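You operate a simulated robot arm through the tools that you are given. There is no shell and no other tool. Be economical: measure what you need, move in short steps, check, and stop when the job is done.

You are at the controls of a simulated robot arm. One attempt, no reset.

JOB
Get the coffee press ready to travel: slide locked, press lid on.
Fine: dial on 0; the slide is locked under the black press knob.

The check looks at the end state, three seconds after you hand in, the way a careful person would. Anything else that was tipped, shoved, dropped, spilled or broken makes it a failure. Lids that push on must go on centred and level and be pressed home; caps that screw on are set level and turned clockwise until they are tight.

ROBOT AND FRAMES
A 7-joint arm with a two-finger parallel gripper, fixed in place. Base frame: the origin is at the foot of the arm, x ahead of it, y to its left, z up; the work surface is at about z = 0.8. Lengths are in m, angles in rad, forces in N, time in s.
With the tool pointing down near the work surface it reaches from about 0.24 to 0.68 m from the base axis. Its first joint turns from -1.152 to 1.152 rad. Payload 2.4 kg.
The TCP is the grasp point between the finger pads, 0.03 m short of the fingertips. In the tool frame z runs along the fingers and y along their closing line. The gripper opens to 0.094 m. The fingers are 0.028 m wide and 0.01 m thick; the gripper's body (0.05 by 0.096 m) begins 0.055 m behind the TCP.
Orientation is that of the tool frame in the base frame, as a unit quaternion [x, y, z, w]. With the fingers straight down and closing along the base's y, the tool's x points along the base's -x, its y along +y and its z along -z.

CONTROLS
- The arm moves only by the tool send_rows. Its argument "steps" is a list that holds one entry, the list of rows, each a list of 7 numbers: the turn, a rotation vector about the base's x, y, z in units of 180 degrees (1.0 is 180 degrees), then the shift along the base's x, y, z in units of 400 mm (1.0 is 400 mm), then the closure in counts, from 0 (fully open) to 255 (shut). In form: [[[ax, ay, az, tx, ty, tz, hand], ...]]. A call has 1 to 12 rows; each row is the pose to reach, as a shift and turn from the pose commanded when the call began. A call with a number of a shift or a turn outside -1 to 1 is refused whole. Each row takes 0.2 s and may step no farther than 0.05 m and 0.15 rad from the row before; otherwise, or with a gripper value out of range, the whole call is refused. A pose out of reach is approached as far as the arm can. The call stops where the force on the tool passes 90 N (or 10 N more than at its start, if that is more) or the arm is blocked; 0.2 s more then pass. Each finger travels about 0.153 m/s and halts on what it meets, pressing with about 27 N; the grip force reading is that of the motor and also rises with nothing between the fingers. The clock runs only during rows and for 0.2 s after the last one: add rows that repeat a pose to give the fingers time. The reply holds the time, the measured pose of the TCP, the force on the tool along the base axes, the opening and the grip force, in the units named above and with some noise, and new pictures: "show" is both (left out), scene, wrist or none.
- Cameras (640 x 400 px; columns grow to the right, rows downward): "scene" is fixed at [0.0395, 0.48, 1.4434]; the picture's right is [-0.71, -0.70, 0.00], its down [-0.40, 0.41, -0.82] and it looks along [0.58, -0.59, -0.57] (base axes); focal length 338 px, centre (320, 200). "wrist" rides on the gripper at [-0.037, 0, -0.058] in the tool frame; the picture's right is [0.00, -1.00, 0.00], its down [0.97, 0.00, -0.24] and it looks along [0.24, 0.00, 0.97] (tool axes); focal length 218 px, centre (320, 200).
- pixel_to_xyz(camera, pixels): for up to 12 pixels [column, row] of the newest picture of that camera ("zoom" is the newest enlarged one), the place [x, y, z] in the base frame of the surface seen there, good to about 0.002 m. No time passes.
- close_up(camera, box): a new picture of the part [left, top, right, bottom] of that camera's present view, enlarged. No time passes.
- sign_off(): hands the job in; it is judged then, once.

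Work in short steps. Measure before you move; look again where a grasp or a placing could have gone wrong, and mend it. You have 80 turns and 170 pictures in all, those below and enlarged ones among them. Open the gripper and draw the arm clear of the work before you hand the job in, unless the task says otherwise; then end with one line.

The tools are called by a JSON object that holds its "api" and its "payload". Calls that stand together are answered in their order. send_rows: Moves the arm, as the interface text tells. Its arguments: {"type":"object","properties":{"steps":{"type":"array"},"show":{"type":"string","enum":["both","scene","wrist","none"]}},"required":["steps"]} The other tools are called the same way: pixel_to_xyz (camera, pixels) gives the place of the surface under pixels of a picture; close_up (camera, box) takes an enlarged picture of a part of a camera's view; sign_off () hands the job in.

At the start:

```text
time: 0.0
position: [0.3386, 0.1285, 1.2041]
ee_rot: [0.0, 1.0, 0.0, 0.0]
force: [0.0, -0.5, 0.6]
gripper_width: 0.0939
gripper_force: 0.0
```

scene: 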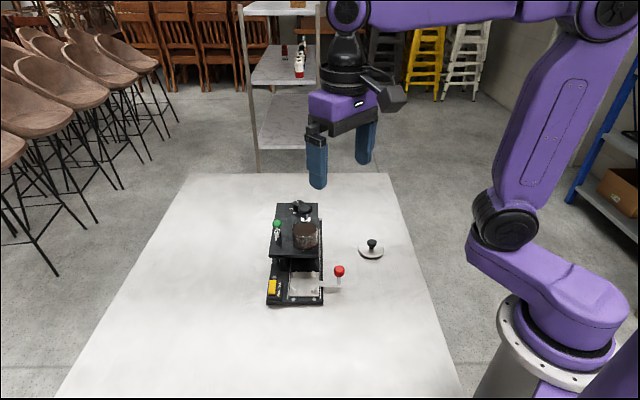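
wrist: 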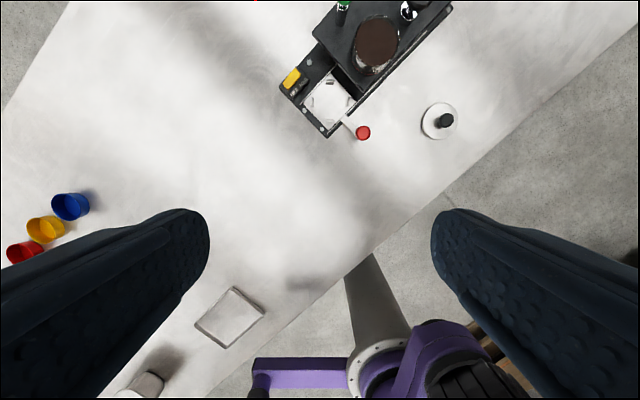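

The device sits around scene pixel (297,255), the lid at (371,249). I take close-ups to understand it.

{"api": "close_up", "payload": {"camera": "scene", "box": [240, 190, 400, 310]}}

{"api": "close_up", "payload": {"camera": "wrist", "box": [270, 0, 480, 150]}}

```text
3.33 times, centred on (320, 250) of scene
```

zoom: 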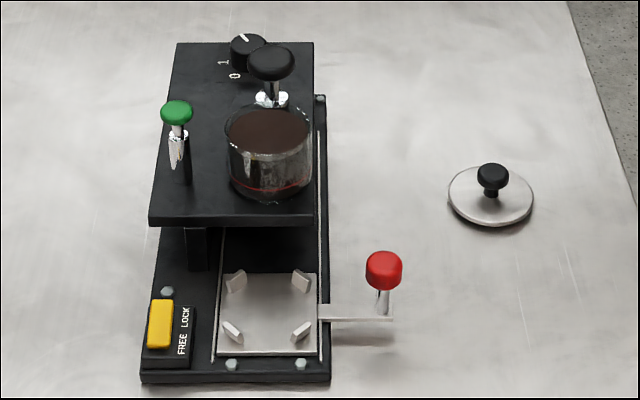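

```text
2.67 times, centred on (375, 75) of wrist
```

zoom: 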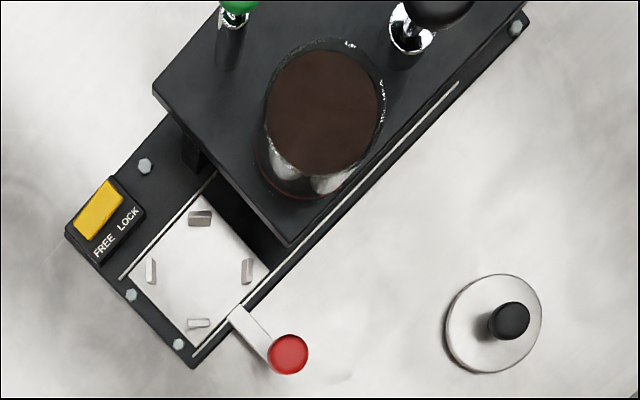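

The device has a slide tray with a red handle, a yellow FREE/LOCK switch, a dial, two plungers and a glass. I zoom in on the parts to read the dial and the switch.

{"api": "close_up", "payload": {"camera": "scene", "box": [272, 195, 332, 233]}}

{"api": "close_up", "payload": {"camera": "scene", "box": [260, 250, 350, 308]}}

{"api": "pixel_to_xyz", "payload": {"camera": "scene", "pixels": [[302, 205], [307, 208], [284, 218], [305, 230], [339, 270], [271, 286], [363, 240], [372, 240], [371, 254], [304, 284], [279, 201], [317, 205]]}}

{"api": "pixel_to_xyz", "payload": {"camera": "wrist", "pixels": [[363, 132], [445, 120], [430, 122], [376, 45], [328, 100], [291, 77], [299, 87], [342, 5], [365, 93], [322, 42], [280, 88], [326, 137]]}}

```text
10.53 times, centred on (302, 214) of scene
```

zoom: 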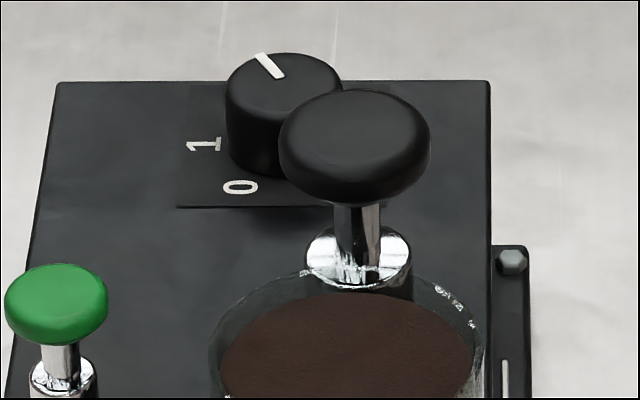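

```text
6.90 times, centred on (305, 279) of scene
```

zoom: 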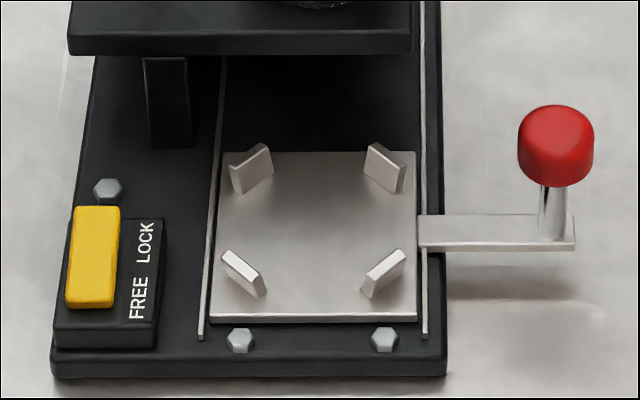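

```text
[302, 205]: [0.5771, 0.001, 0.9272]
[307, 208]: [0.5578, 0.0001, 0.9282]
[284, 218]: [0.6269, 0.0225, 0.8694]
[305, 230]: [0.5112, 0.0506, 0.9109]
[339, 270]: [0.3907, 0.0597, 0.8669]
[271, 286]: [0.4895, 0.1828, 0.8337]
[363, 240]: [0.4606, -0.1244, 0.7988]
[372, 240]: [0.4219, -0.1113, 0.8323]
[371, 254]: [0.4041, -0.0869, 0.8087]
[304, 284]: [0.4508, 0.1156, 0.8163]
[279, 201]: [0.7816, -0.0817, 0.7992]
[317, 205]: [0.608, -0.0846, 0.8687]
```

```text
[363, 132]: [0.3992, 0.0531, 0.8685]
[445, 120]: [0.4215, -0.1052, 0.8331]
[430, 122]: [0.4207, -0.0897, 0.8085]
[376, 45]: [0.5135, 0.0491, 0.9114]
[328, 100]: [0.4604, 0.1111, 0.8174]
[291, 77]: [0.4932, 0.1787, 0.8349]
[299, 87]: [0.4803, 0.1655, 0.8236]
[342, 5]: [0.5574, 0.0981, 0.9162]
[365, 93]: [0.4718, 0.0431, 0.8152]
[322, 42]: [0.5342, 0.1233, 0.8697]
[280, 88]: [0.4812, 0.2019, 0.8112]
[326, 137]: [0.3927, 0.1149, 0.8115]
```

The dial points past 1, away from 0. I move the wrist camera above the device to see the layout squarely.

{"api": "send_rows", "payload": {"steps": [[[0, 0, 0, 0.09, -0.04, -0.03, 0], [0, 0, 0, 0.18, -0.08, -0.06, 0], [0, 0, 0, 0.27, -0.12, -0.09, 0], [0, 0, 0, 0.36, -0.16, -0.12, 0], [0, 0, 0, 0.42, -0.2, -0.15, 0], [0, 0, 0, 0.42, -0.2, -0.15, 0]]], "show": "wrist"}}

```text
time: 1.4
position: [0.5078, 0.0475, 1.1455]
ee_rot: [-0.002, 1.0, 0.001, 0.0]
force: [-0.2, 0.5, 0.5]
gripper_width: 0.094
gripper_force: 0.0
```

wrist: 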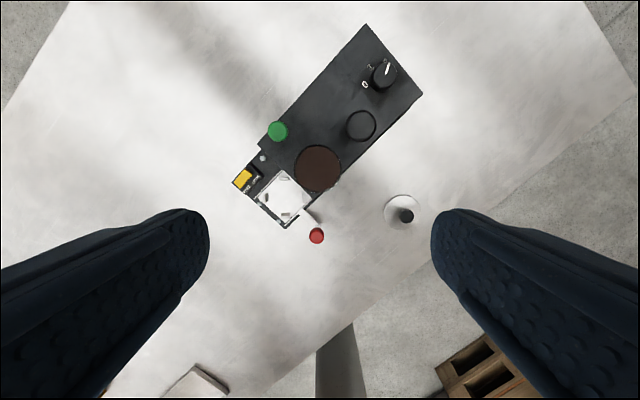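

Good overhead view; I enlarge it and measure.

{"api": "close_up", "payload": {"camera": "wrist", "box": [225, 20, 433, 150]}}

{"api": "close_up", "payload": {"camera": "wrist", "box": [225, 140, 433, 270]}}

{"api": "pixel_to_xyz", "payload": {"camera": "wrist", "pixels": [[384, 74], [361, 126], [278, 131], [318, 168], [317, 236], [405, 216], [388, 211], [420, 211], [343, 172], [295, 164], [422, 94], [365, 25]]}}

```text
3.08 times, centred on (329, 85) of wrist
```

zoom: 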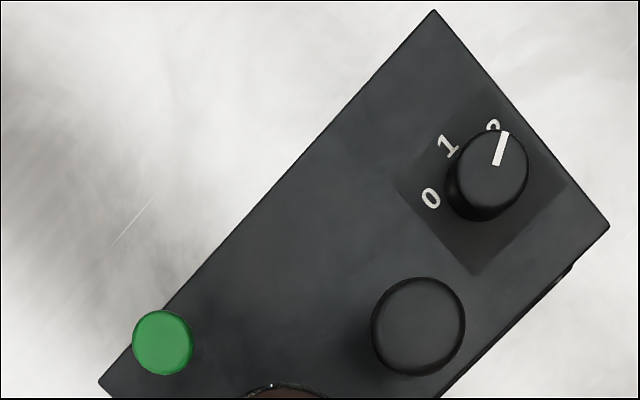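

```text
3.08 times, centred on (329, 205) of wrist
```

zoom: 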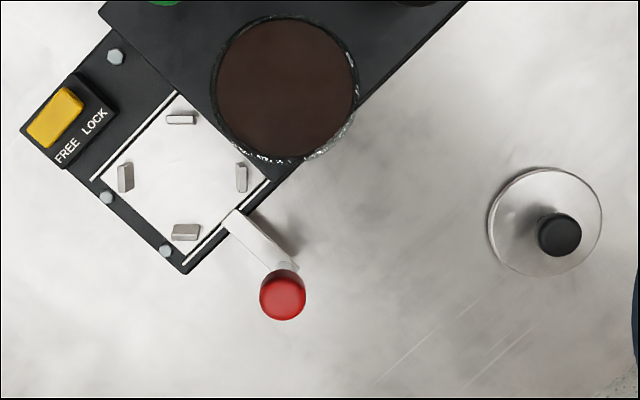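

```text
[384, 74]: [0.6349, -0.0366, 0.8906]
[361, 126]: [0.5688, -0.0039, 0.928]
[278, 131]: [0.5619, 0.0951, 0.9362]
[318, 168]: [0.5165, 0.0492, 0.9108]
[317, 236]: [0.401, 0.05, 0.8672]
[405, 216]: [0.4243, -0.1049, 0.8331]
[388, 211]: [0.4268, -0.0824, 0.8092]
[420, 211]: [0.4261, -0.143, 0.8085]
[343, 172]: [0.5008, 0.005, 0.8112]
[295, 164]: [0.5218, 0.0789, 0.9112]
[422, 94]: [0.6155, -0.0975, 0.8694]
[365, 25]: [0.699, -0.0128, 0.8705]
```

The dial is on 2 and must go to 0; the yellow slider stands at FREE; the handle (317,236) is at (0.401, 0.050, 0.867). The tray needs about 0.163 m of travel along (0.707,-0.707) to sit under the black knob. I turn -45° and move above the red handle.

{"api": "send_rows", "payload": {"steps": [[[0, 0, -0.036, -0.038, 0.0006, -0.07, 119], [0, 0, -0.072, -0.076, 0.001, -0.14, 119], [0, 0, -0.108, -0.114, 0.002, -0.21, 119], [0, 0, -0.144, -0.152, 0.003, -0.28, 119], [0, 0, -0.18, -0.19, 0.003, -0.35, 119], [0, 0, -0.216, -0.228, 0.004, -0.42, 119], [0, 0, -0.25, -0.265, 0.004, -0.485, 119], [0, 0, -0.25, -0.265, 0.004, -0.485, 119]]]}}

```text
time: 3.2
position: [0.3999, 0.0513, 0.9517]
ee_rot: [0.383, 0.924, 0.0, 0.0]
force: [-0.2, -0.6, 0.8]
gripper_width: 0.0503
gripper_force: 0.1
```

scene: 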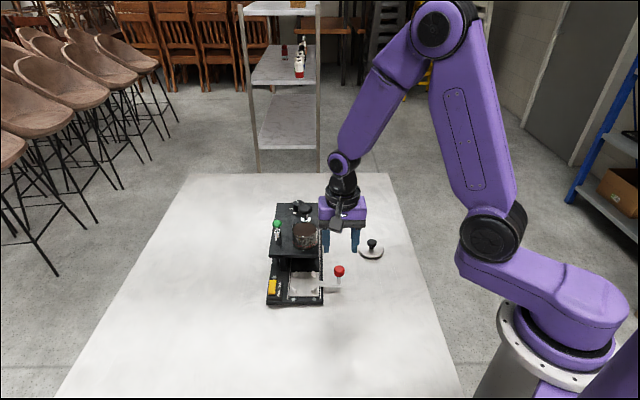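
wrist: 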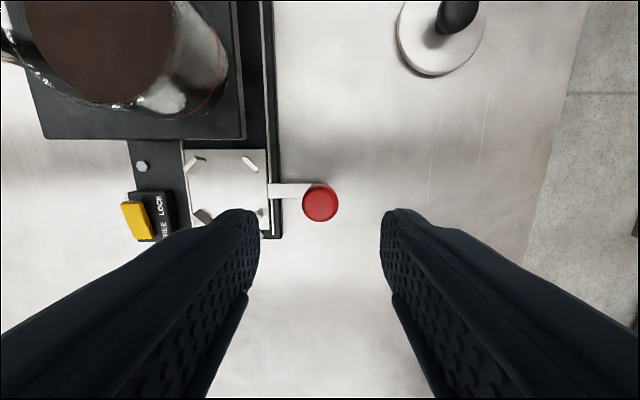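

The view is aligned with the device; the red knob is at (320,203), centred between the fingers. I measure the knob, tray and switch.

{"api": "pixel_to_xyz", "payload": {"camera": "wrist", "pixels": [[320, 203], [320, 188], [320, 219], [304, 203], [337, 203], [138, 220], [133, 240], [130, 204], [150, 198], [160, 220], [188, 152], [264, 152]]}}

{"api": "close_up", "payload": {"camera": "wrist", "box": [100, 130, 260, 250]}}

```text
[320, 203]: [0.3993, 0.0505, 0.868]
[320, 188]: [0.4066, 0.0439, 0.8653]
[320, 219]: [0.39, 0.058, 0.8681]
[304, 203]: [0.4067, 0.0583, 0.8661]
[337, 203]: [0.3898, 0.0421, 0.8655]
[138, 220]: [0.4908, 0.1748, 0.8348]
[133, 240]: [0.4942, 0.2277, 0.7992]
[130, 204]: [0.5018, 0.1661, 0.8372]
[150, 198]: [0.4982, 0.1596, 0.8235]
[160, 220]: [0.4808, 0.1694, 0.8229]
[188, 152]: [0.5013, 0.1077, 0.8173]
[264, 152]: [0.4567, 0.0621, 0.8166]
```

```text
3.33 times, centred on (180, 190) of wrist
```

zoom: 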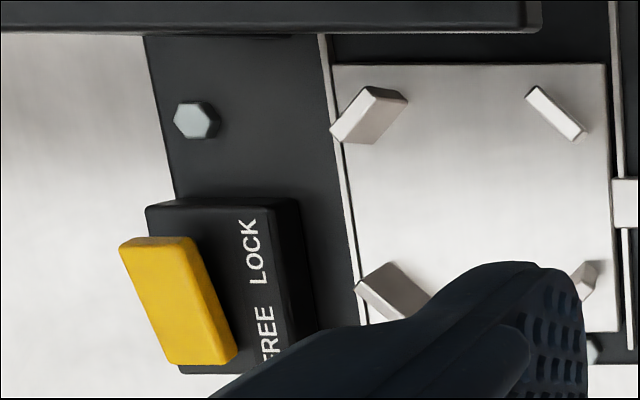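

Knob centre is (0.399, 0.0505), under the tool. I lower to TCP z 0.878 and close on it.

{"api": "send_rows", "payload": {"steps": [[[0, 0, 0, -0.002, 0, -0.06, 119], [0, 0, 0, -0.002, 0, -0.12, 119], [0, 0, 0, -0.002, 0, -0.18, 119], [0, 0, 0, -0.002, 0, -0.18, 160], [0, 0, 0, -0.002, 0, -0.18, 200], [0, 0, 0, -0.002, 0, -0.18, 220], [0, 0, 0, -0.002, 0, -0.18, 220]]]}}

```text
time: 4.8
position: [0.4004, 0.0503, 0.8786]
ee_rot: [0.382, 0.924, 0.0, 0.001]
force: [5.6, 5.8, -16.8]
gripper_width: 0.0256
gripper_force: 45.0
```

scene: 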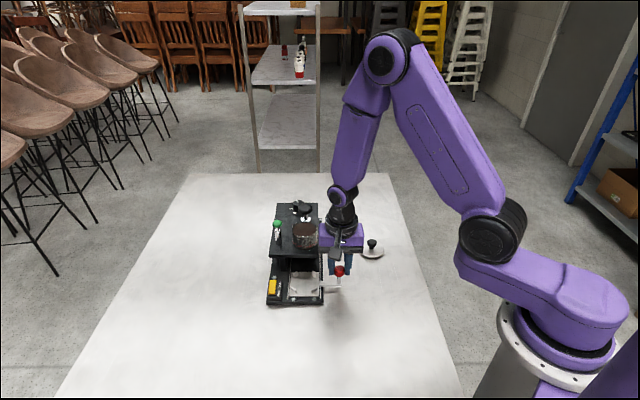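
wrist: 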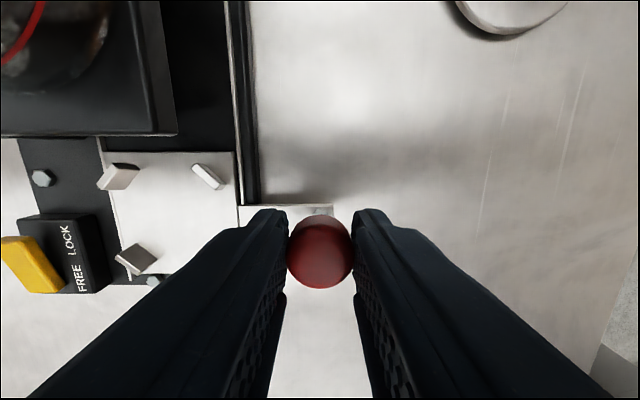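

The knob is gripped (0.0256 m). I slide it half way along (0.707,-0.707), watching force.

{"api": "send_rows", "payload": {"steps": [[[0, 0, 0, 0.0283, -0.0283, 0, 220], [0, 0, 0, 0.0566, -0.0566, 0, 220], [0, 0, 0, 0.0849, -0.0849, 0, 220], [0, 0, 0, 0.1132, -0.1132, 0, 220], [0, 0, 0, 0.1415, -0.1415, 0, 220]]]}}

```text
time: 6.0
position: [0.4584, -0.0086, 0.8786]
ee_rot: [0.382, 0.924, 0.001, 0.002]
force: [6.3, 4.1, 18.5]
gripper_width: 0.0255
gripper_force: 45.1
```

scene: 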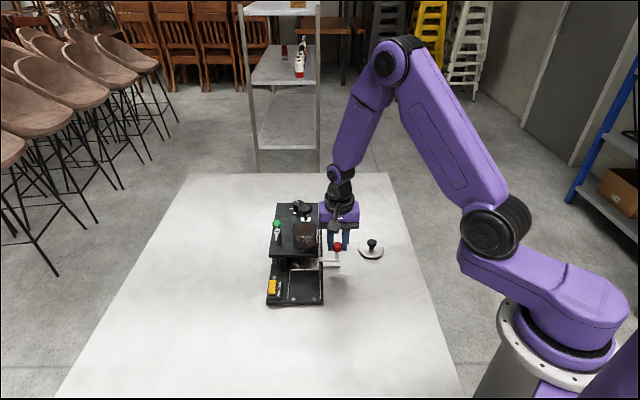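
wrist: 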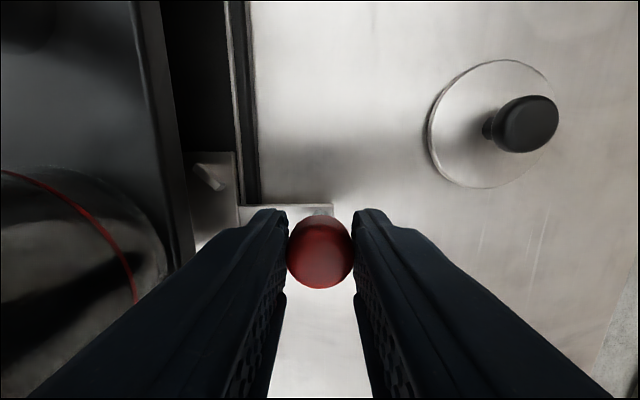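

It slides freely. I continue the remaining ~0.078 m so that the handle comes to u≈0.405, level with the black knob.

{"api": "send_rows", "payload": {"steps": [[[0, 0, 0, 0.0283, -0.0283, 0, 220], [0, 0, 0, 0.0566, -0.0566, 0, 220], [0, 0, 0, 0.0849, -0.0849, 0, 220], [0, 0, 0, 0.1132, -0.1132, 0, 220], [0, 0, 0, 0.13, -0.13, 0, 220], [0, 0, 0, 0.1385, -0.1385, 0, 220], [0, 0, 0, 0.1385, -0.1385, 0, 220]]]}}

```text
time: 7.6
position: [0.5126, -0.0623, 0.8783]
ee_rot: [0.381, 0.924, 0.0, 0.001]
force: [8.3, 7.1, 12.8]
gripper_width: 0.0254
gripper_force: 44.5
```

scene: 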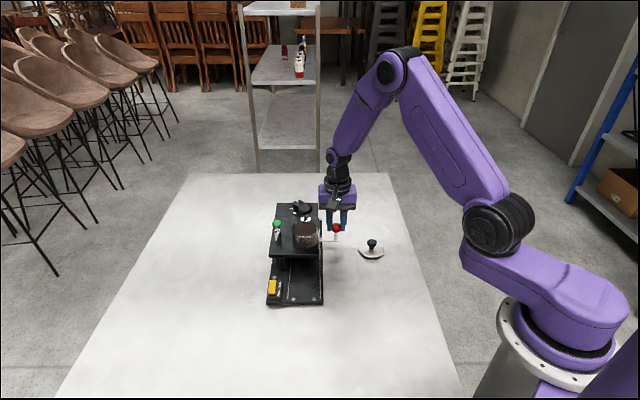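
wrist: 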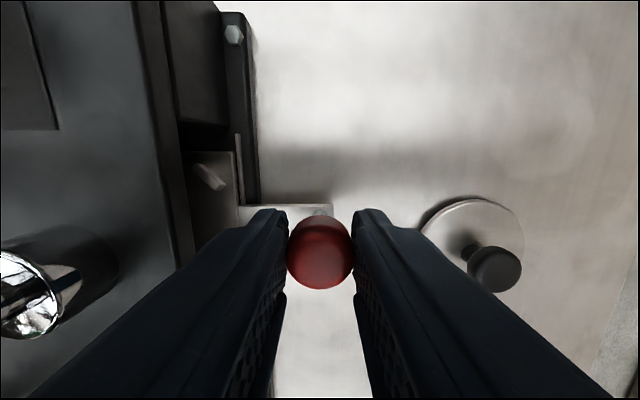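

The slide is near the black knob with a few mm of rail left ((238,135) vs tray edge row 152). I measure the black plunger shaft and the tray's far edge.

{"api": "pixel_to_xyz", "payload": {"camera": "wrist", "pixels": [[225, 153], [237, 136], [237, 142], [30, 285], [55, 285], [40, 268], [45, 310], [225, 150], [320, 250]]}}

{"api": "close_up", "payload": {"camera": "wrist", "box": [0, 100, 320, 340]}}

{"api": "close_up", "payload": {"camera": "scene", "box": [265, 195, 355, 255]}}

```text
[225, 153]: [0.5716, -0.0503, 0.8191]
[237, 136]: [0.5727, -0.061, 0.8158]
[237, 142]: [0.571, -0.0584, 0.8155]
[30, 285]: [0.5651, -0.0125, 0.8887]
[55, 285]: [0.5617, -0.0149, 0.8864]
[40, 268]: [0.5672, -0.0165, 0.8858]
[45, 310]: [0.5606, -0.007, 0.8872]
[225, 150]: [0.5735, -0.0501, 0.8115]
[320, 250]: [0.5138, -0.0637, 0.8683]
```

```text
1.67 times, centred on (160, 220) of wrist
```

zoom: 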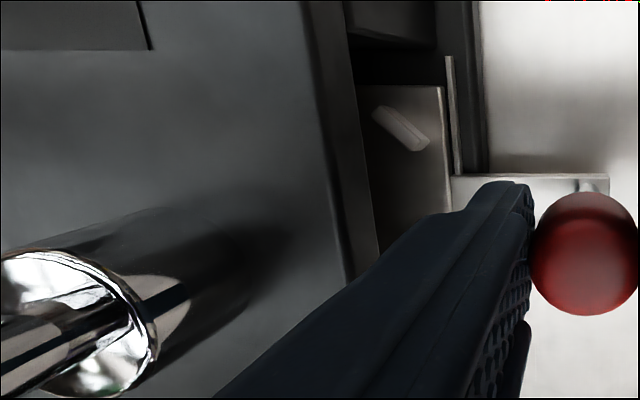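

```text
6.67 times, centred on (310, 225) of scene
```

zoom: 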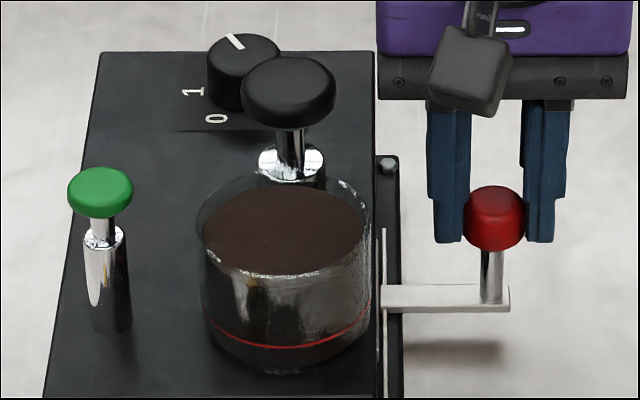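

Handle u≈0.408 versus plunger ≈0.406: aligned. I nudge 3 mm forward to see whether a stop is felt.

{"api": "send_rows", "payload": {"steps": [[[0, 0, 0, 0.0027, -0.0027, 0, 220], [0, 0, 0, 0.0054, -0.0054, 0, 220], [0, 0, 0, 0.0054, -0.0054, 0, 220]]], "show": "none"}}

```text
time: 8.4
position: [0.5138, -0.0626, 0.8787]
ee_rot: [0.381, 0.924, 0.0, -0.002]
force: [-1.4, 14.5, 18.8]
gripper_width: 0.0253
gripper_force: 45.7
```

The reading rose to about 11 N against the push with only 1 mm of motion: the slide is on its end stop. I release the handle and rise.

{"api": "send_rows", "payload": {"steps": [[[0, 0, 0, -0.0054, 0.0054, 0, 220], [0, 0, 0, -0.004, 0.004, 0, 119], [0, 0, 0, -0.004, 0.004, 0, 119], [0, 0, 0, -0.004, 0.004, 0.1, 119], [0, 0, 0, -0.004, 0.004, 0.2, 119], [0, 0, 0, -0.004, 0.004, 0.3, 119]]]}}

```text
time: 9.8
position: [0.5126, -0.0634, 0.9992]
ee_rot: [0.382, 0.924, 0.001, -0.001]
force: [-0.1, 0.0, 0.8]
gripper_width: 0.05
gripper_force: 0.1
```

scene: 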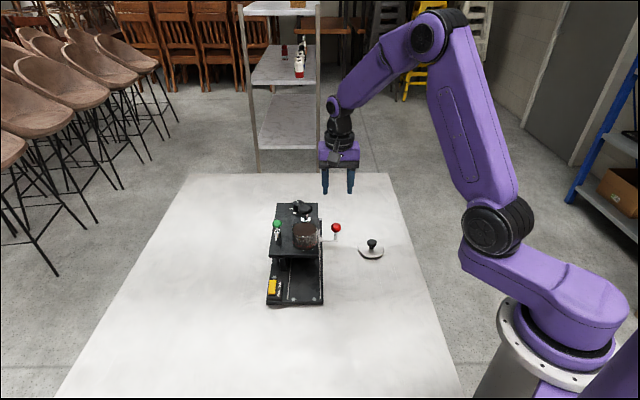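
wrist: 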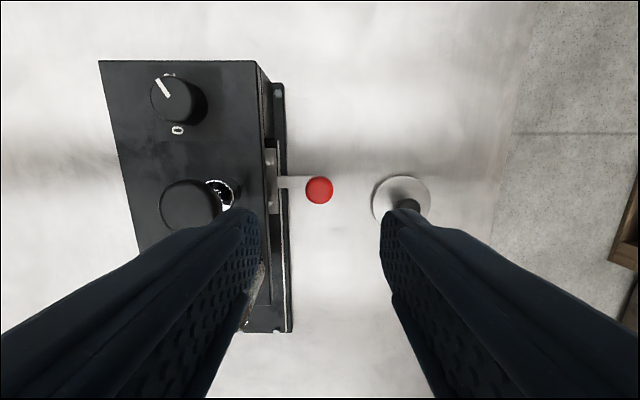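

The slide stays put. I rise to z 1.05 and cross to above the yellow switch with the fingers shut.

{"api": "send_rows", "payload": {"steps": [[[0, 0, 0, 0, 0, 0.1, 160], [0, 0, 0, -0.01, 0.1, 0.12, 255], [0, 0, 0, -0.02, 0.2, 0.12, 255], [0, 0, 0, -0.03, 0.3, 0.12, 255], [0, 0, 0, -0.04, 0.4, 0.12, 255], [0, 0, 0, -0.05, 0.5, 0.12, 255], [0, 0, 0, -0.0565, 0.595, 0.06, 255], [0, 0, 0, -0.0565, 0.595, -0.03, 255], [0, 0, 0, -0.0565, 0.595, -0.03, 255]]]}}

```text
time: 11.8
position: [0.4898, 0.1726, 0.9892]
ee_rot: [0.383, 0.924, 0.0, 0.0]
force: [0.4, 0.0, -0.6]
gripper_width: 0.0
gripper_force: 26.6
```

scene: 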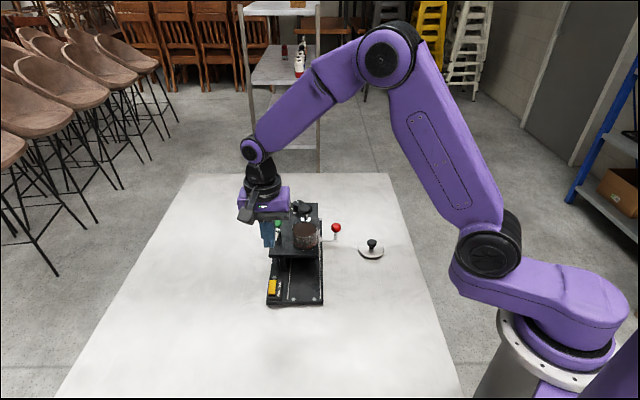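
wrist: 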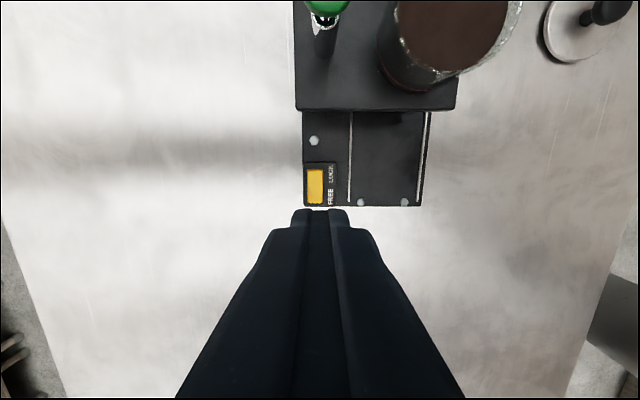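

{"api": "close_up", "payload": {"camera": "wrist", "box": [290, 150, 354, 214]}}

{"api": "pixel_to_xyz", "payload": {"camera": "wrist", "pixels": [[315, 171], [315, 176], [315, 181], [315, 186], [315, 191], [315, 196], [315, 201], [310, 186], [320, 186], [315, 166], [329, 180], [315, 204]]}}

```text
6.25 times, centred on (322, 182) of wrist
```

zoom: 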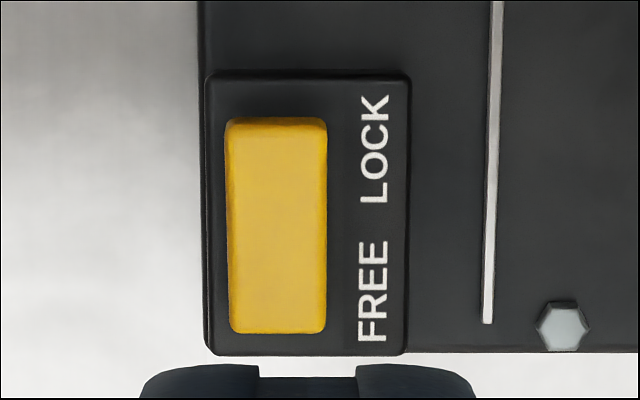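

```text
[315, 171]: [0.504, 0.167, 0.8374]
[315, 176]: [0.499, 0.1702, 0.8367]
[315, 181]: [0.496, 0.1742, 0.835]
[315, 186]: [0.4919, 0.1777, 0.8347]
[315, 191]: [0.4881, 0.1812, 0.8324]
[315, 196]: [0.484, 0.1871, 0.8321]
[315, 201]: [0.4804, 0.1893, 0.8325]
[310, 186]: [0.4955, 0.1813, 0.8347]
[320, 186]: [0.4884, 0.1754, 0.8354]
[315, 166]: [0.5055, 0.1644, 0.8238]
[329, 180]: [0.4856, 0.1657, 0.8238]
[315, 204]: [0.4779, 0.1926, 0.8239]
```

The rocker slopes: LOCK end z 0.837, FREE end 0.832, pivot about (0.492,0.178). I turn +90° so the camera stays outside the device and come above the LOCK end at (0.503,0.167).

{"api": "send_rows", "payload": {"steps": [[[0, 0, 0.0455, 0.003, -0.002, -0.02, 255], [0, 0, 0.091, 0.006, -0.004, -0.04, 255], [0, 0, 0.1365, 0.009, -0.006, -0.06, 255], [0, 0, 0.182, 0.012, -0.008, -0.08, 255], [0, 0, 0.2275, 0.015, -0.01, -0.1, 255], [0, 0, 0.273, 0.018, -0.012, -0.12, 255], [0, 0, 0.3185, 0.021, -0.014, -0.14, 255], [0, 0, 0.364, 0.024, -0.016, -0.16, 255], [0, 0, 0.4095, 0.027, -0.018, -0.18, 255], [0, 0, 0.455, 0.03, -0.02, -0.2, 255], [0, 0, 0.5, 0.033, -0.021, -0.215, 255], [0, 0, 0.5, 0.033, -0.021, -0.215, 255]]]}}

```text
time: 14.4
position: [0.5037, 0.1661, 0.9002]
ee_rot: [-0.384, 0.923, 0.0, 0.0]
force: [-0.3, -0.5, 0.6]
gripper_width: 0.0002
gripper_force: 26.9
```

scene: 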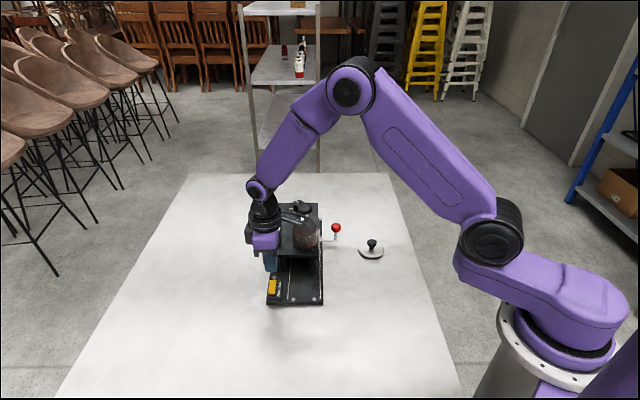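
wrist: 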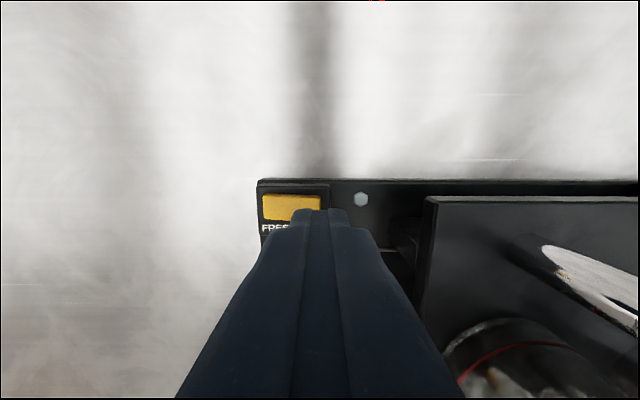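

The finger is above the LOCK end of the rocker. A grey part of the hand is seen near the glass at (300,222); I look closer before lowering.

{"api": "close_up", "payload": {"camera": "scene", "box": [235, 175, 335, 305]}}

{"api": "pixel_to_xyz", "payload": {"camera": "scene", "pixels": [[300, 222], [308, 220], [290, 216], [298, 226], [308, 225], [285, 212]]}}

```text
3.08 times, centred on (285, 240) of scene
```

zoom: 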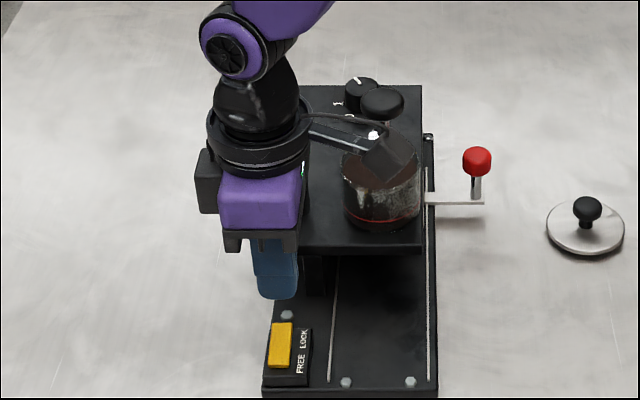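

```text
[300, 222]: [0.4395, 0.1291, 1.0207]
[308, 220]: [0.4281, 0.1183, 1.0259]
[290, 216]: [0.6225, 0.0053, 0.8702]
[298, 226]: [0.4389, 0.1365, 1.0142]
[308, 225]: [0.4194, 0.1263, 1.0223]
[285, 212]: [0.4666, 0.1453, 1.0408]
```

That part is at z≥1.014, well clear. I lower slowly onto the LOCK end.

{"api": "send_rows", "payload": {"steps": [[[0, 0, 0, 0, 0, -0.04, 255], [0, 0, 0, 0, 0, -0.075, 255], [0, 0, 0, 0, 0, -0.085, 255], [0, 0, 0, 0, 0, -0.0925, 255], [0, 0, 0, 0, 0, -0.0975, 255], [0, 0, 0, 0, 0, -0.1025, 255], [0, 0, 0, 0, 0, -0.1025, 255]]]}}

```text
time: 16.0
position: [0.5045, 0.1674, 0.8628]
ee_rot: [-0.383, 0.924, 0.0, 0.001]
force: [-17.4, -7.4, 64.1]
gripper_width: 0.0
gripper_force: 27.4
```

scene: 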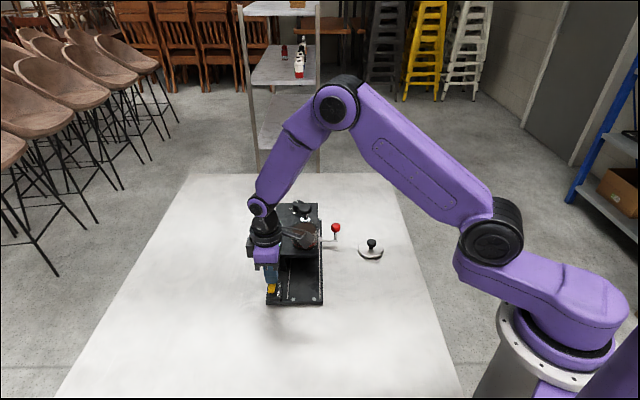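
wrist: 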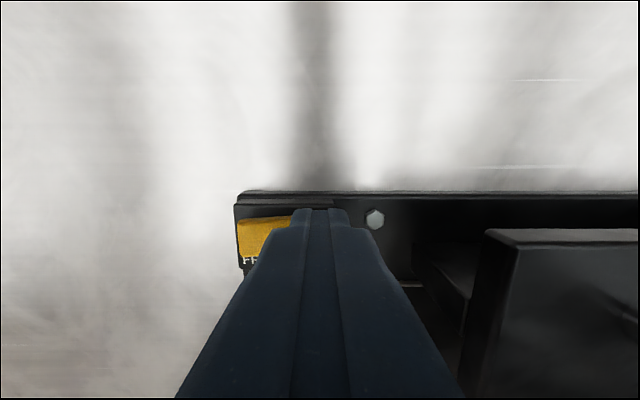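

Pressed with 64 N, tip at z≈0.833, which matches the down height. I rise and check the tilt.

{"api": "send_rows", "payload": {"steps": [[[0, 0, 0, 0, 0, 0.05, 255], [0, 0, 0, 0.0, 0.0, 0.15, 255], [0, 0, 0, 0.03, 0.03, 0.25, 255], [0, 0, 0, 0.06, 0.06, 0.3, 255], [0, 0, 0, 0.06, 0.06, 0.3, 255]]]}}

{"api": "close_up", "payload": {"camera": "scene", "box": [255, 260, 335, 310]}}

{"api": "pixel_to_xyz", "payload": {"camera": "scene", "pixels": [[272, 281], [272, 284], [272, 287], [271, 290], [271, 292]]}}

```text
time: 17.2
position: [0.5272, 0.1901, 0.98]
ee_rot: [-0.382, 0.924, -0.001, 0.0]
force: [-0.8, -0.5, 0.5]
gripper_width: 0.0
gripper_force: 26.6
```

scene: 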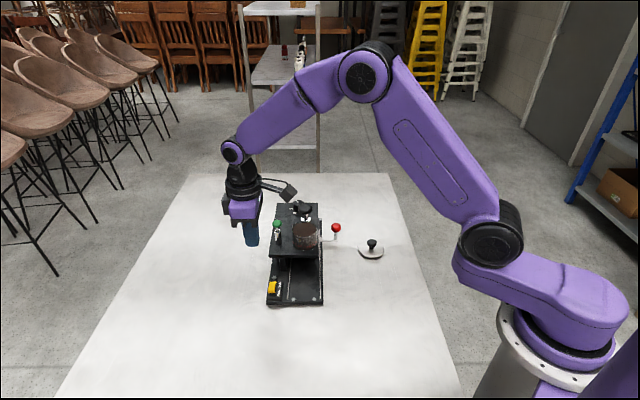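
wrist: 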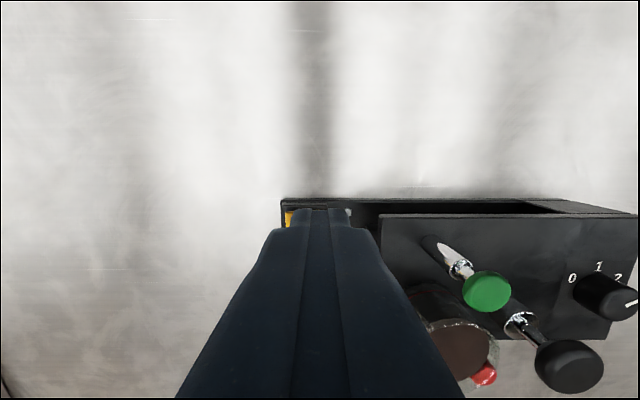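

```text
8.00 times, centred on (295, 285) of scene
```

zoom: 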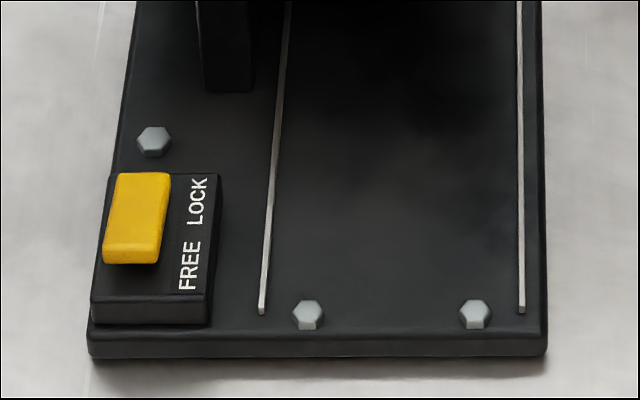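

```text
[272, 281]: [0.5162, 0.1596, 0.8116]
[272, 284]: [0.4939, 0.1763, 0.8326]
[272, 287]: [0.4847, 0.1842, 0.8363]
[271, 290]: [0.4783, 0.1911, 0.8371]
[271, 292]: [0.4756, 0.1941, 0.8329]
```

The rocker is now at LOCK (FREE end z 0.837, raised). Next I go above the dial at (0.634,-0.038), turning back to -45°, and look at it closely.

{"api": "send_rows", "payload": {"steps": [[[0, 0, -0.0455, 0.02, -0.03, 0.06, 255], [0, 0, -0.091, 0.04, -0.08, 0.12, 255], [0, 0, -0.1365, 0.065, -0.13, 0.1275, 255], [0, 0, -0.182, 0.09, -0.19, 0.1275, 255], [0, 0, -0.2275, 0.115, -0.25, 0.1275, 255], [0, 0, -0.273, 0.14, -0.31, 0.1275, 255], [0, 0, -0.3185, 0.165, -0.37, 0.1275, 255], [0, 0, -0.364, 0.19, -0.43, 0.1275, 119], [0, 0, -0.4095, 0.22, -0.49, 0.1275, 119], [0, 0, -0.455, 0.25, -0.54, 0.1275, 119], [0, 0, -0.5, 0.2675, -0.573, 0.1275, 119], [0, 0, -0.5, 0.2675, -0.573, 0.1275, 119]]], "show": "wrist"}}

{"api": "close_up", "payload": {"camera": "wrist", "box": [260, 130, 380, 230]}}

```text
time: 19.8
position: [0.6352, -0.0392, 1.0306]
ee_rot: [0.383, 0.924, 0.0, 0.0]
force: [0.6, -0.9, -0.4]
gripper_width: 0.0502
gripper_force: 0.0
```

wrist: 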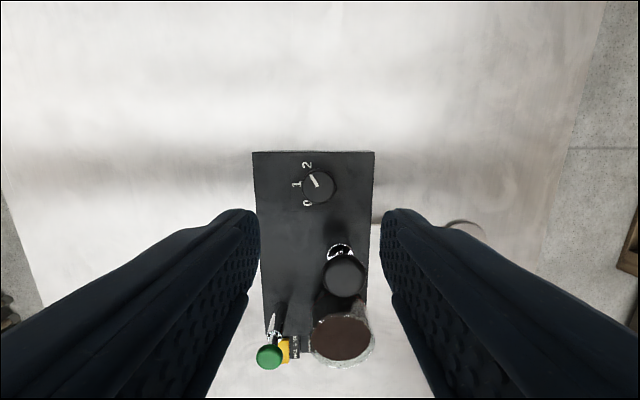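

```text
4.00 times, centred on (320, 180) of wrist
```

zoom: 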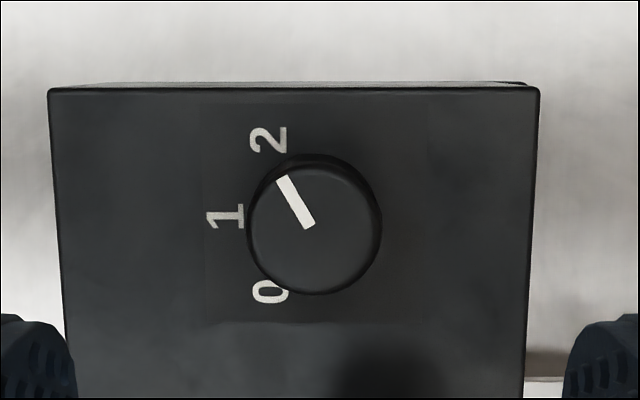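

Mark at zoom (282,178) points to 2; labels are 60° apart, so a 120° counter-clockwise turn is needed. I measure the dial's top.

{"api": "pixel_to_xyz", "payload": {"camera": "wrist", "pixels": [[318.5, 187], [305, 187], [331, 187], [318.5, 174], [318.5, 200], [320, 220]]}}

```text
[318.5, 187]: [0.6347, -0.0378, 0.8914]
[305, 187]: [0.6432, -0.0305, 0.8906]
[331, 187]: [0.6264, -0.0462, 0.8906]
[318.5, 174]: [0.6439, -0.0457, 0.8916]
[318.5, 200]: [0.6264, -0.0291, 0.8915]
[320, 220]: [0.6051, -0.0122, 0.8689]
```

Dial centre (0.635,-0.038), top z 0.891. I turn a further -15°, descend to TCP z 0.906 and close on it.

{"api": "send_rows", "payload": {"steps": [[[0, 0, -0.03, 0.0025, 0, -0.08, 119], [0, 0, -0.06, 0.0025, 0, -0.16, 119], [0, 0, -0.0833, 0.0025, 0, -0.24, 119], [0, 0, -0.0833, 0.0025, 0, -0.31, 119], [0, 0, -0.0833, 0.0025, 0, -0.31, 119], [0, 0, -0.0833, 0.0025, 0, -0.31, 160], [0, 0, -0.0833, 0.0025, 0, -0.31, 215], [0, 0, -0.0833, 0.0025, 0, -0.31, 215]]]}}

```text
time: 21.6
position: [0.6356, -0.0377, 0.9066]
ee_rot: [0.499, 0.867, 0.0, 0.0]
force: [2.6, 0.4, -4.8]
gripper_width: 0.0309
gripper_force: 44.6
```

scene: 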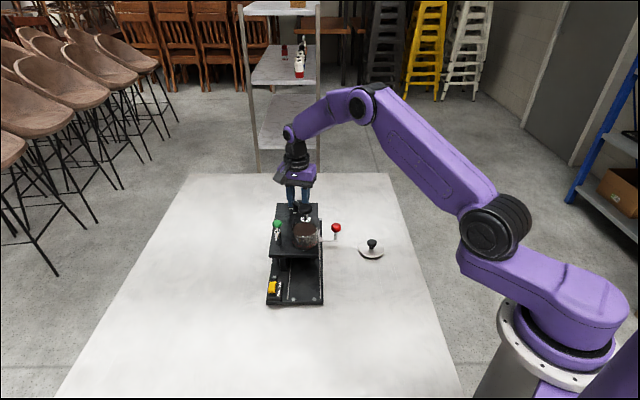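
wrist: 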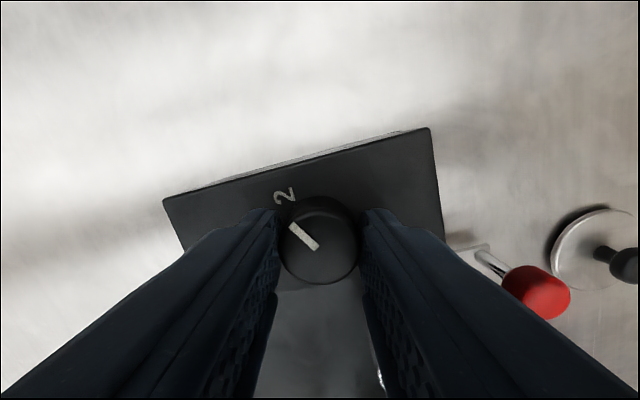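

The dial is gripped. I turn +60° first.

{"api": "send_rows", "payload": {"steps": [[[0, 0, 0.0417, 0, 0, 0, 215], [0, 0, 0.0833, 0, 0, 0, 215], [0, 0, 0.125, 0, 0, 0, 215], [0, 0, 0.1667, 0, 0, 0, 215], [0, 0, 0.2083, 0, 0, 0, 215], [0, 0, 0.25, 0, 0, 0, 215], [0, 0, 0.2917, 0, 0, 0, 215], [0, 0, 0.3333, 0, 0, 0, 215]]]}}

```text
time: 23.4
position: [0.635, -0.0375, 0.9074]
ee_rot: [-0.002, 1.0, -0.001, 0.0]
force: [-6.7, 7.6, -3.6]
gripper_width: 0.0311
gripper_force: 45.3
```

scene: 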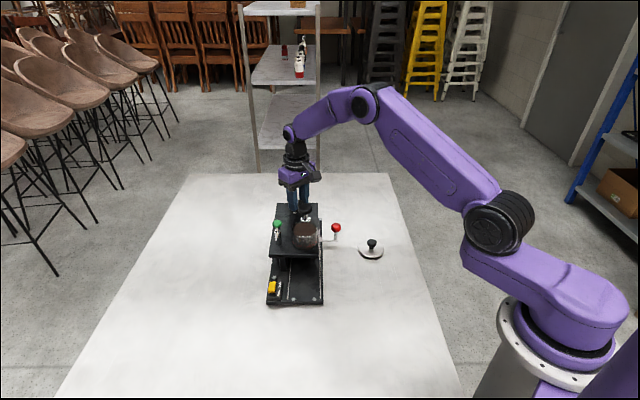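
wrist: 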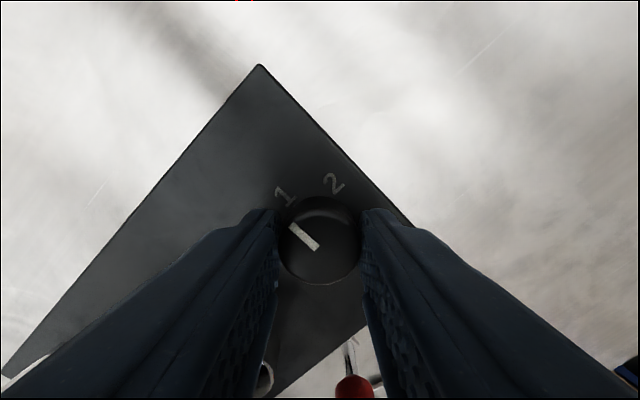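

The dial turned with the hand and now points to 1. I turn another +60°.

{"api": "send_rows", "payload": {"steps": [[[0, 0, 0.0417, 0, 0, 0, 215], [0, 0, 0.0833, 0, 0, 0, 215], [0, 0, 0.125, 0, 0, 0, 215], [0, 0, 0.1667, 0, 0, 0, 215], [0, 0, 0.2083, 0, 0, 0, 215], [0, 0, 0.25, 0, 0, 0, 215], [0, 0, 0.2917, 0, 0, 0, 215], [0, 0, 0.3333, 0, 0, 0, 215], [0, 0, 0.3333, 0, 0, 0, 215]]]}}

```text
time: 25.4
position: [0.6341, -0.0369, 0.9065]
ee_rot: [-0.501, 0.865, 0.002, -0.002]
force: [-8.9, 7.8, -13.7]
gripper_width: 0.0314
gripper_force: 44.3
```

scene: 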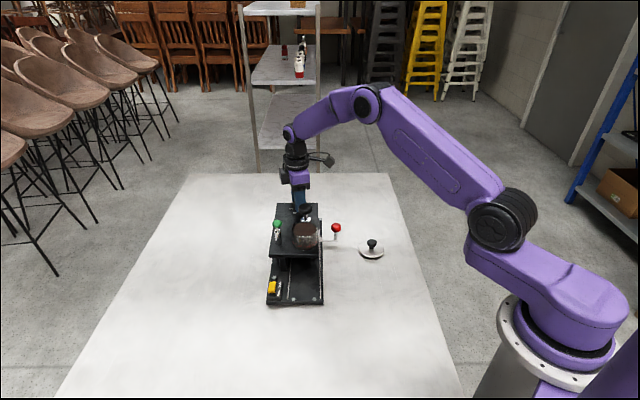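
wrist: 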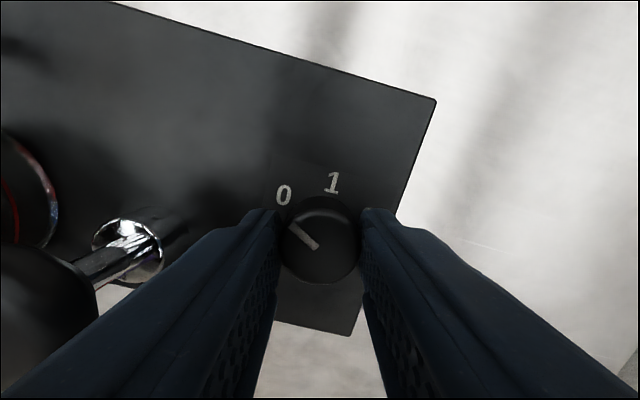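

The dial now points at 0. I open, lift straight up and check the mark.

{"api": "send_rows", "payload": {"steps": [[[0, 0, 0, 0, 0, 0, 119], [0, 0, 0, 0, 0, 0, 119], [0, 0, 0, 0, 0, 0.1, 119], [0, 0, 0, 0, 0, 0.2, 119], [0, 0, -0.045, 0, 0, 0.3, 119], [0, 0, -0.09, 0, 0, 0.31, 119], [0, 0, -0.135, 0, 0, 0.31, 119], [0, 0, -0.18, 0, 0, 0.31, 119], [0, 0, -0.225, 0, 0, 0.31, 119], [0, 0, -0.27, 0, 0, 0.31, 119], [0, 0, -0.315, 0, 0, 0.31, 119], [0, 0, -0.3333, 0, 0, 0.31, 119]]], "show": "wrist"}}

{"api": "close_up", "payload": {"camera": "wrist", "box": [240, 130, 400, 230]}}

```text
time: 28.0
position: [0.6354, -0.0387, 1.0302]
ee_rot: [0.002, 1.0, 0.0, -0.001]
force: [0.1, -0.2, 0.0]
gripper_width: 0.05
gripper_force: 0.1
```

wrist: 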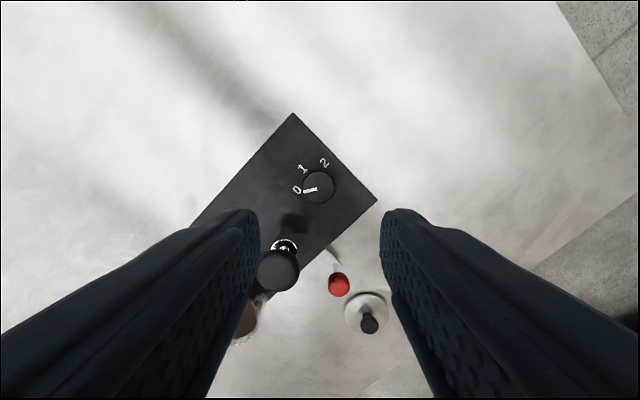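

```text
4.00 times, centred on (320, 180) of wrist
```

zoom: 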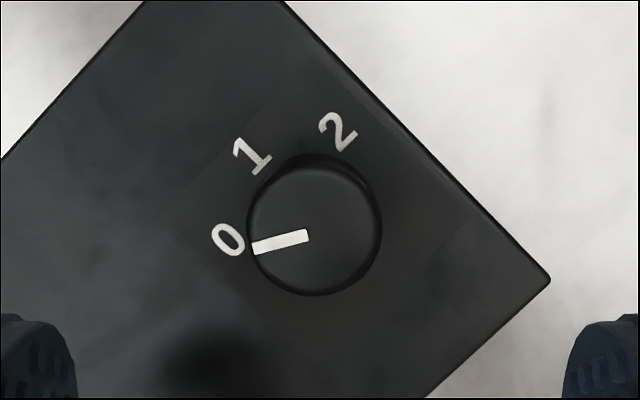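

The mark points squarely to 0. Now I move above the lid at about (0.425,-0.105).

{"api": "send_rows", "payload": {"steps": [[[0, 0, 0, -0.09, -0.03, 0, 119], [0, 0, 0, -0.18, -0.06, 0, 119], [0, 0, 0, -0.27, -0.09, 0, 119], [0, 0, 0, -0.36, -0.12, -0.02, 119], [0, 0, 0, -0.45, -0.145, -0.07, 119], [0, 0, 0, -0.525, -0.1675, -0.125, 119], [0, 0, 0, -0.525, -0.1675, -0.125, 119]]]}}

{"api": "close_up", "payload": {"camera": "wrist", "box": [240, 130, 400, 230]}}

```text
time: 29.6
position: [0.4271, -0.1054, 0.9797]
ee_rot: [0.0, 1.0, 0.001, 0.0]
force: [-0.1, 0.2, 0.0]
gripper_width: 0.0499
gripper_force: 0.0
```

scene: 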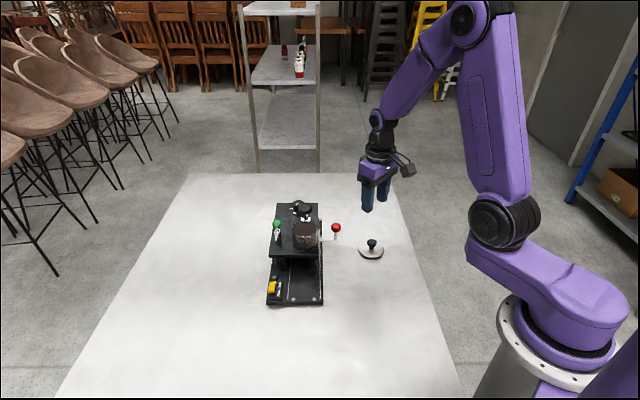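
wrist: 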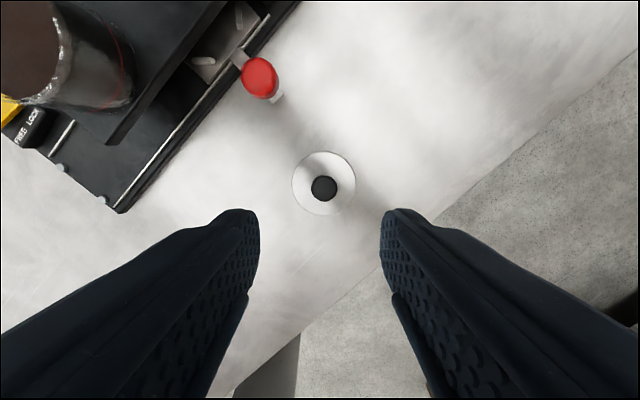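

```text
4.00 times, centred on (320, 180) of wrist
```

zoom: 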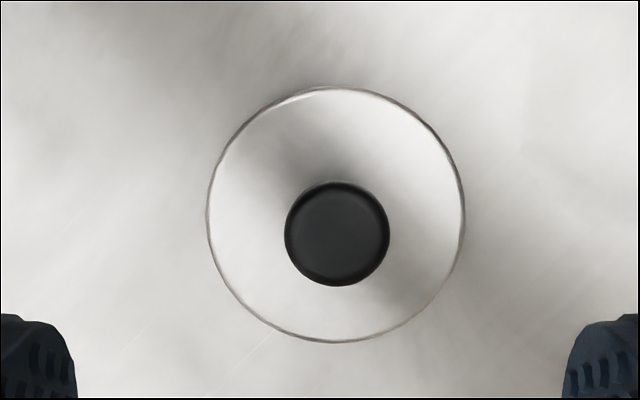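

Knob at pixel (324,188), disc edges at (292,184),(356,184). I measure.

{"api": "pixel_to_xyz", "payload": {"camera": "wrist", "pixels": [[324.25, 188.5], [312.5, 188.5], [336, 188.5], [324.25, 178], [324.25, 200], [294, 184], [354, 184], [324, 154], [324, 213], [335, 165]]}}

{"api": "close_up", "payload": {"camera": "scene", "box": [351, 232, 391, 262]}}

{"api": "close_up", "payload": {"camera": "scene", "box": [275, 200, 335, 260]}}

```text
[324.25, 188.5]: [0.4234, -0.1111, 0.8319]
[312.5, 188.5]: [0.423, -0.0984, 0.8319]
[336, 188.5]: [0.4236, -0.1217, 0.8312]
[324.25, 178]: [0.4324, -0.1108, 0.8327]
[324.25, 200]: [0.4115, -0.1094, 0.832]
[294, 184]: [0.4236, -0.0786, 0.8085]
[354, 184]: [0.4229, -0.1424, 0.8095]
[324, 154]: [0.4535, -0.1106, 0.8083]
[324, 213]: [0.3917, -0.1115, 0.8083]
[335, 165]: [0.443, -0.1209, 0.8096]
```

```text
13.33 times, centred on (371, 247) of scene
```

zoom: 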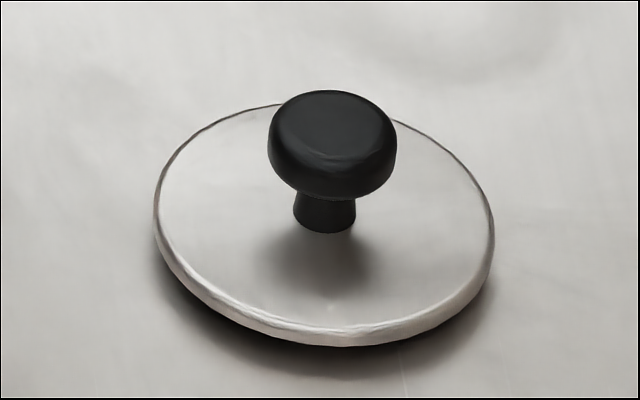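

```text
6.67 times, centred on (305, 230) of scene
```

zoom: 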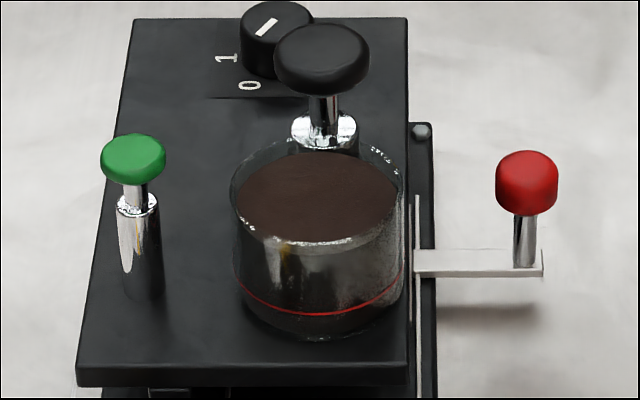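

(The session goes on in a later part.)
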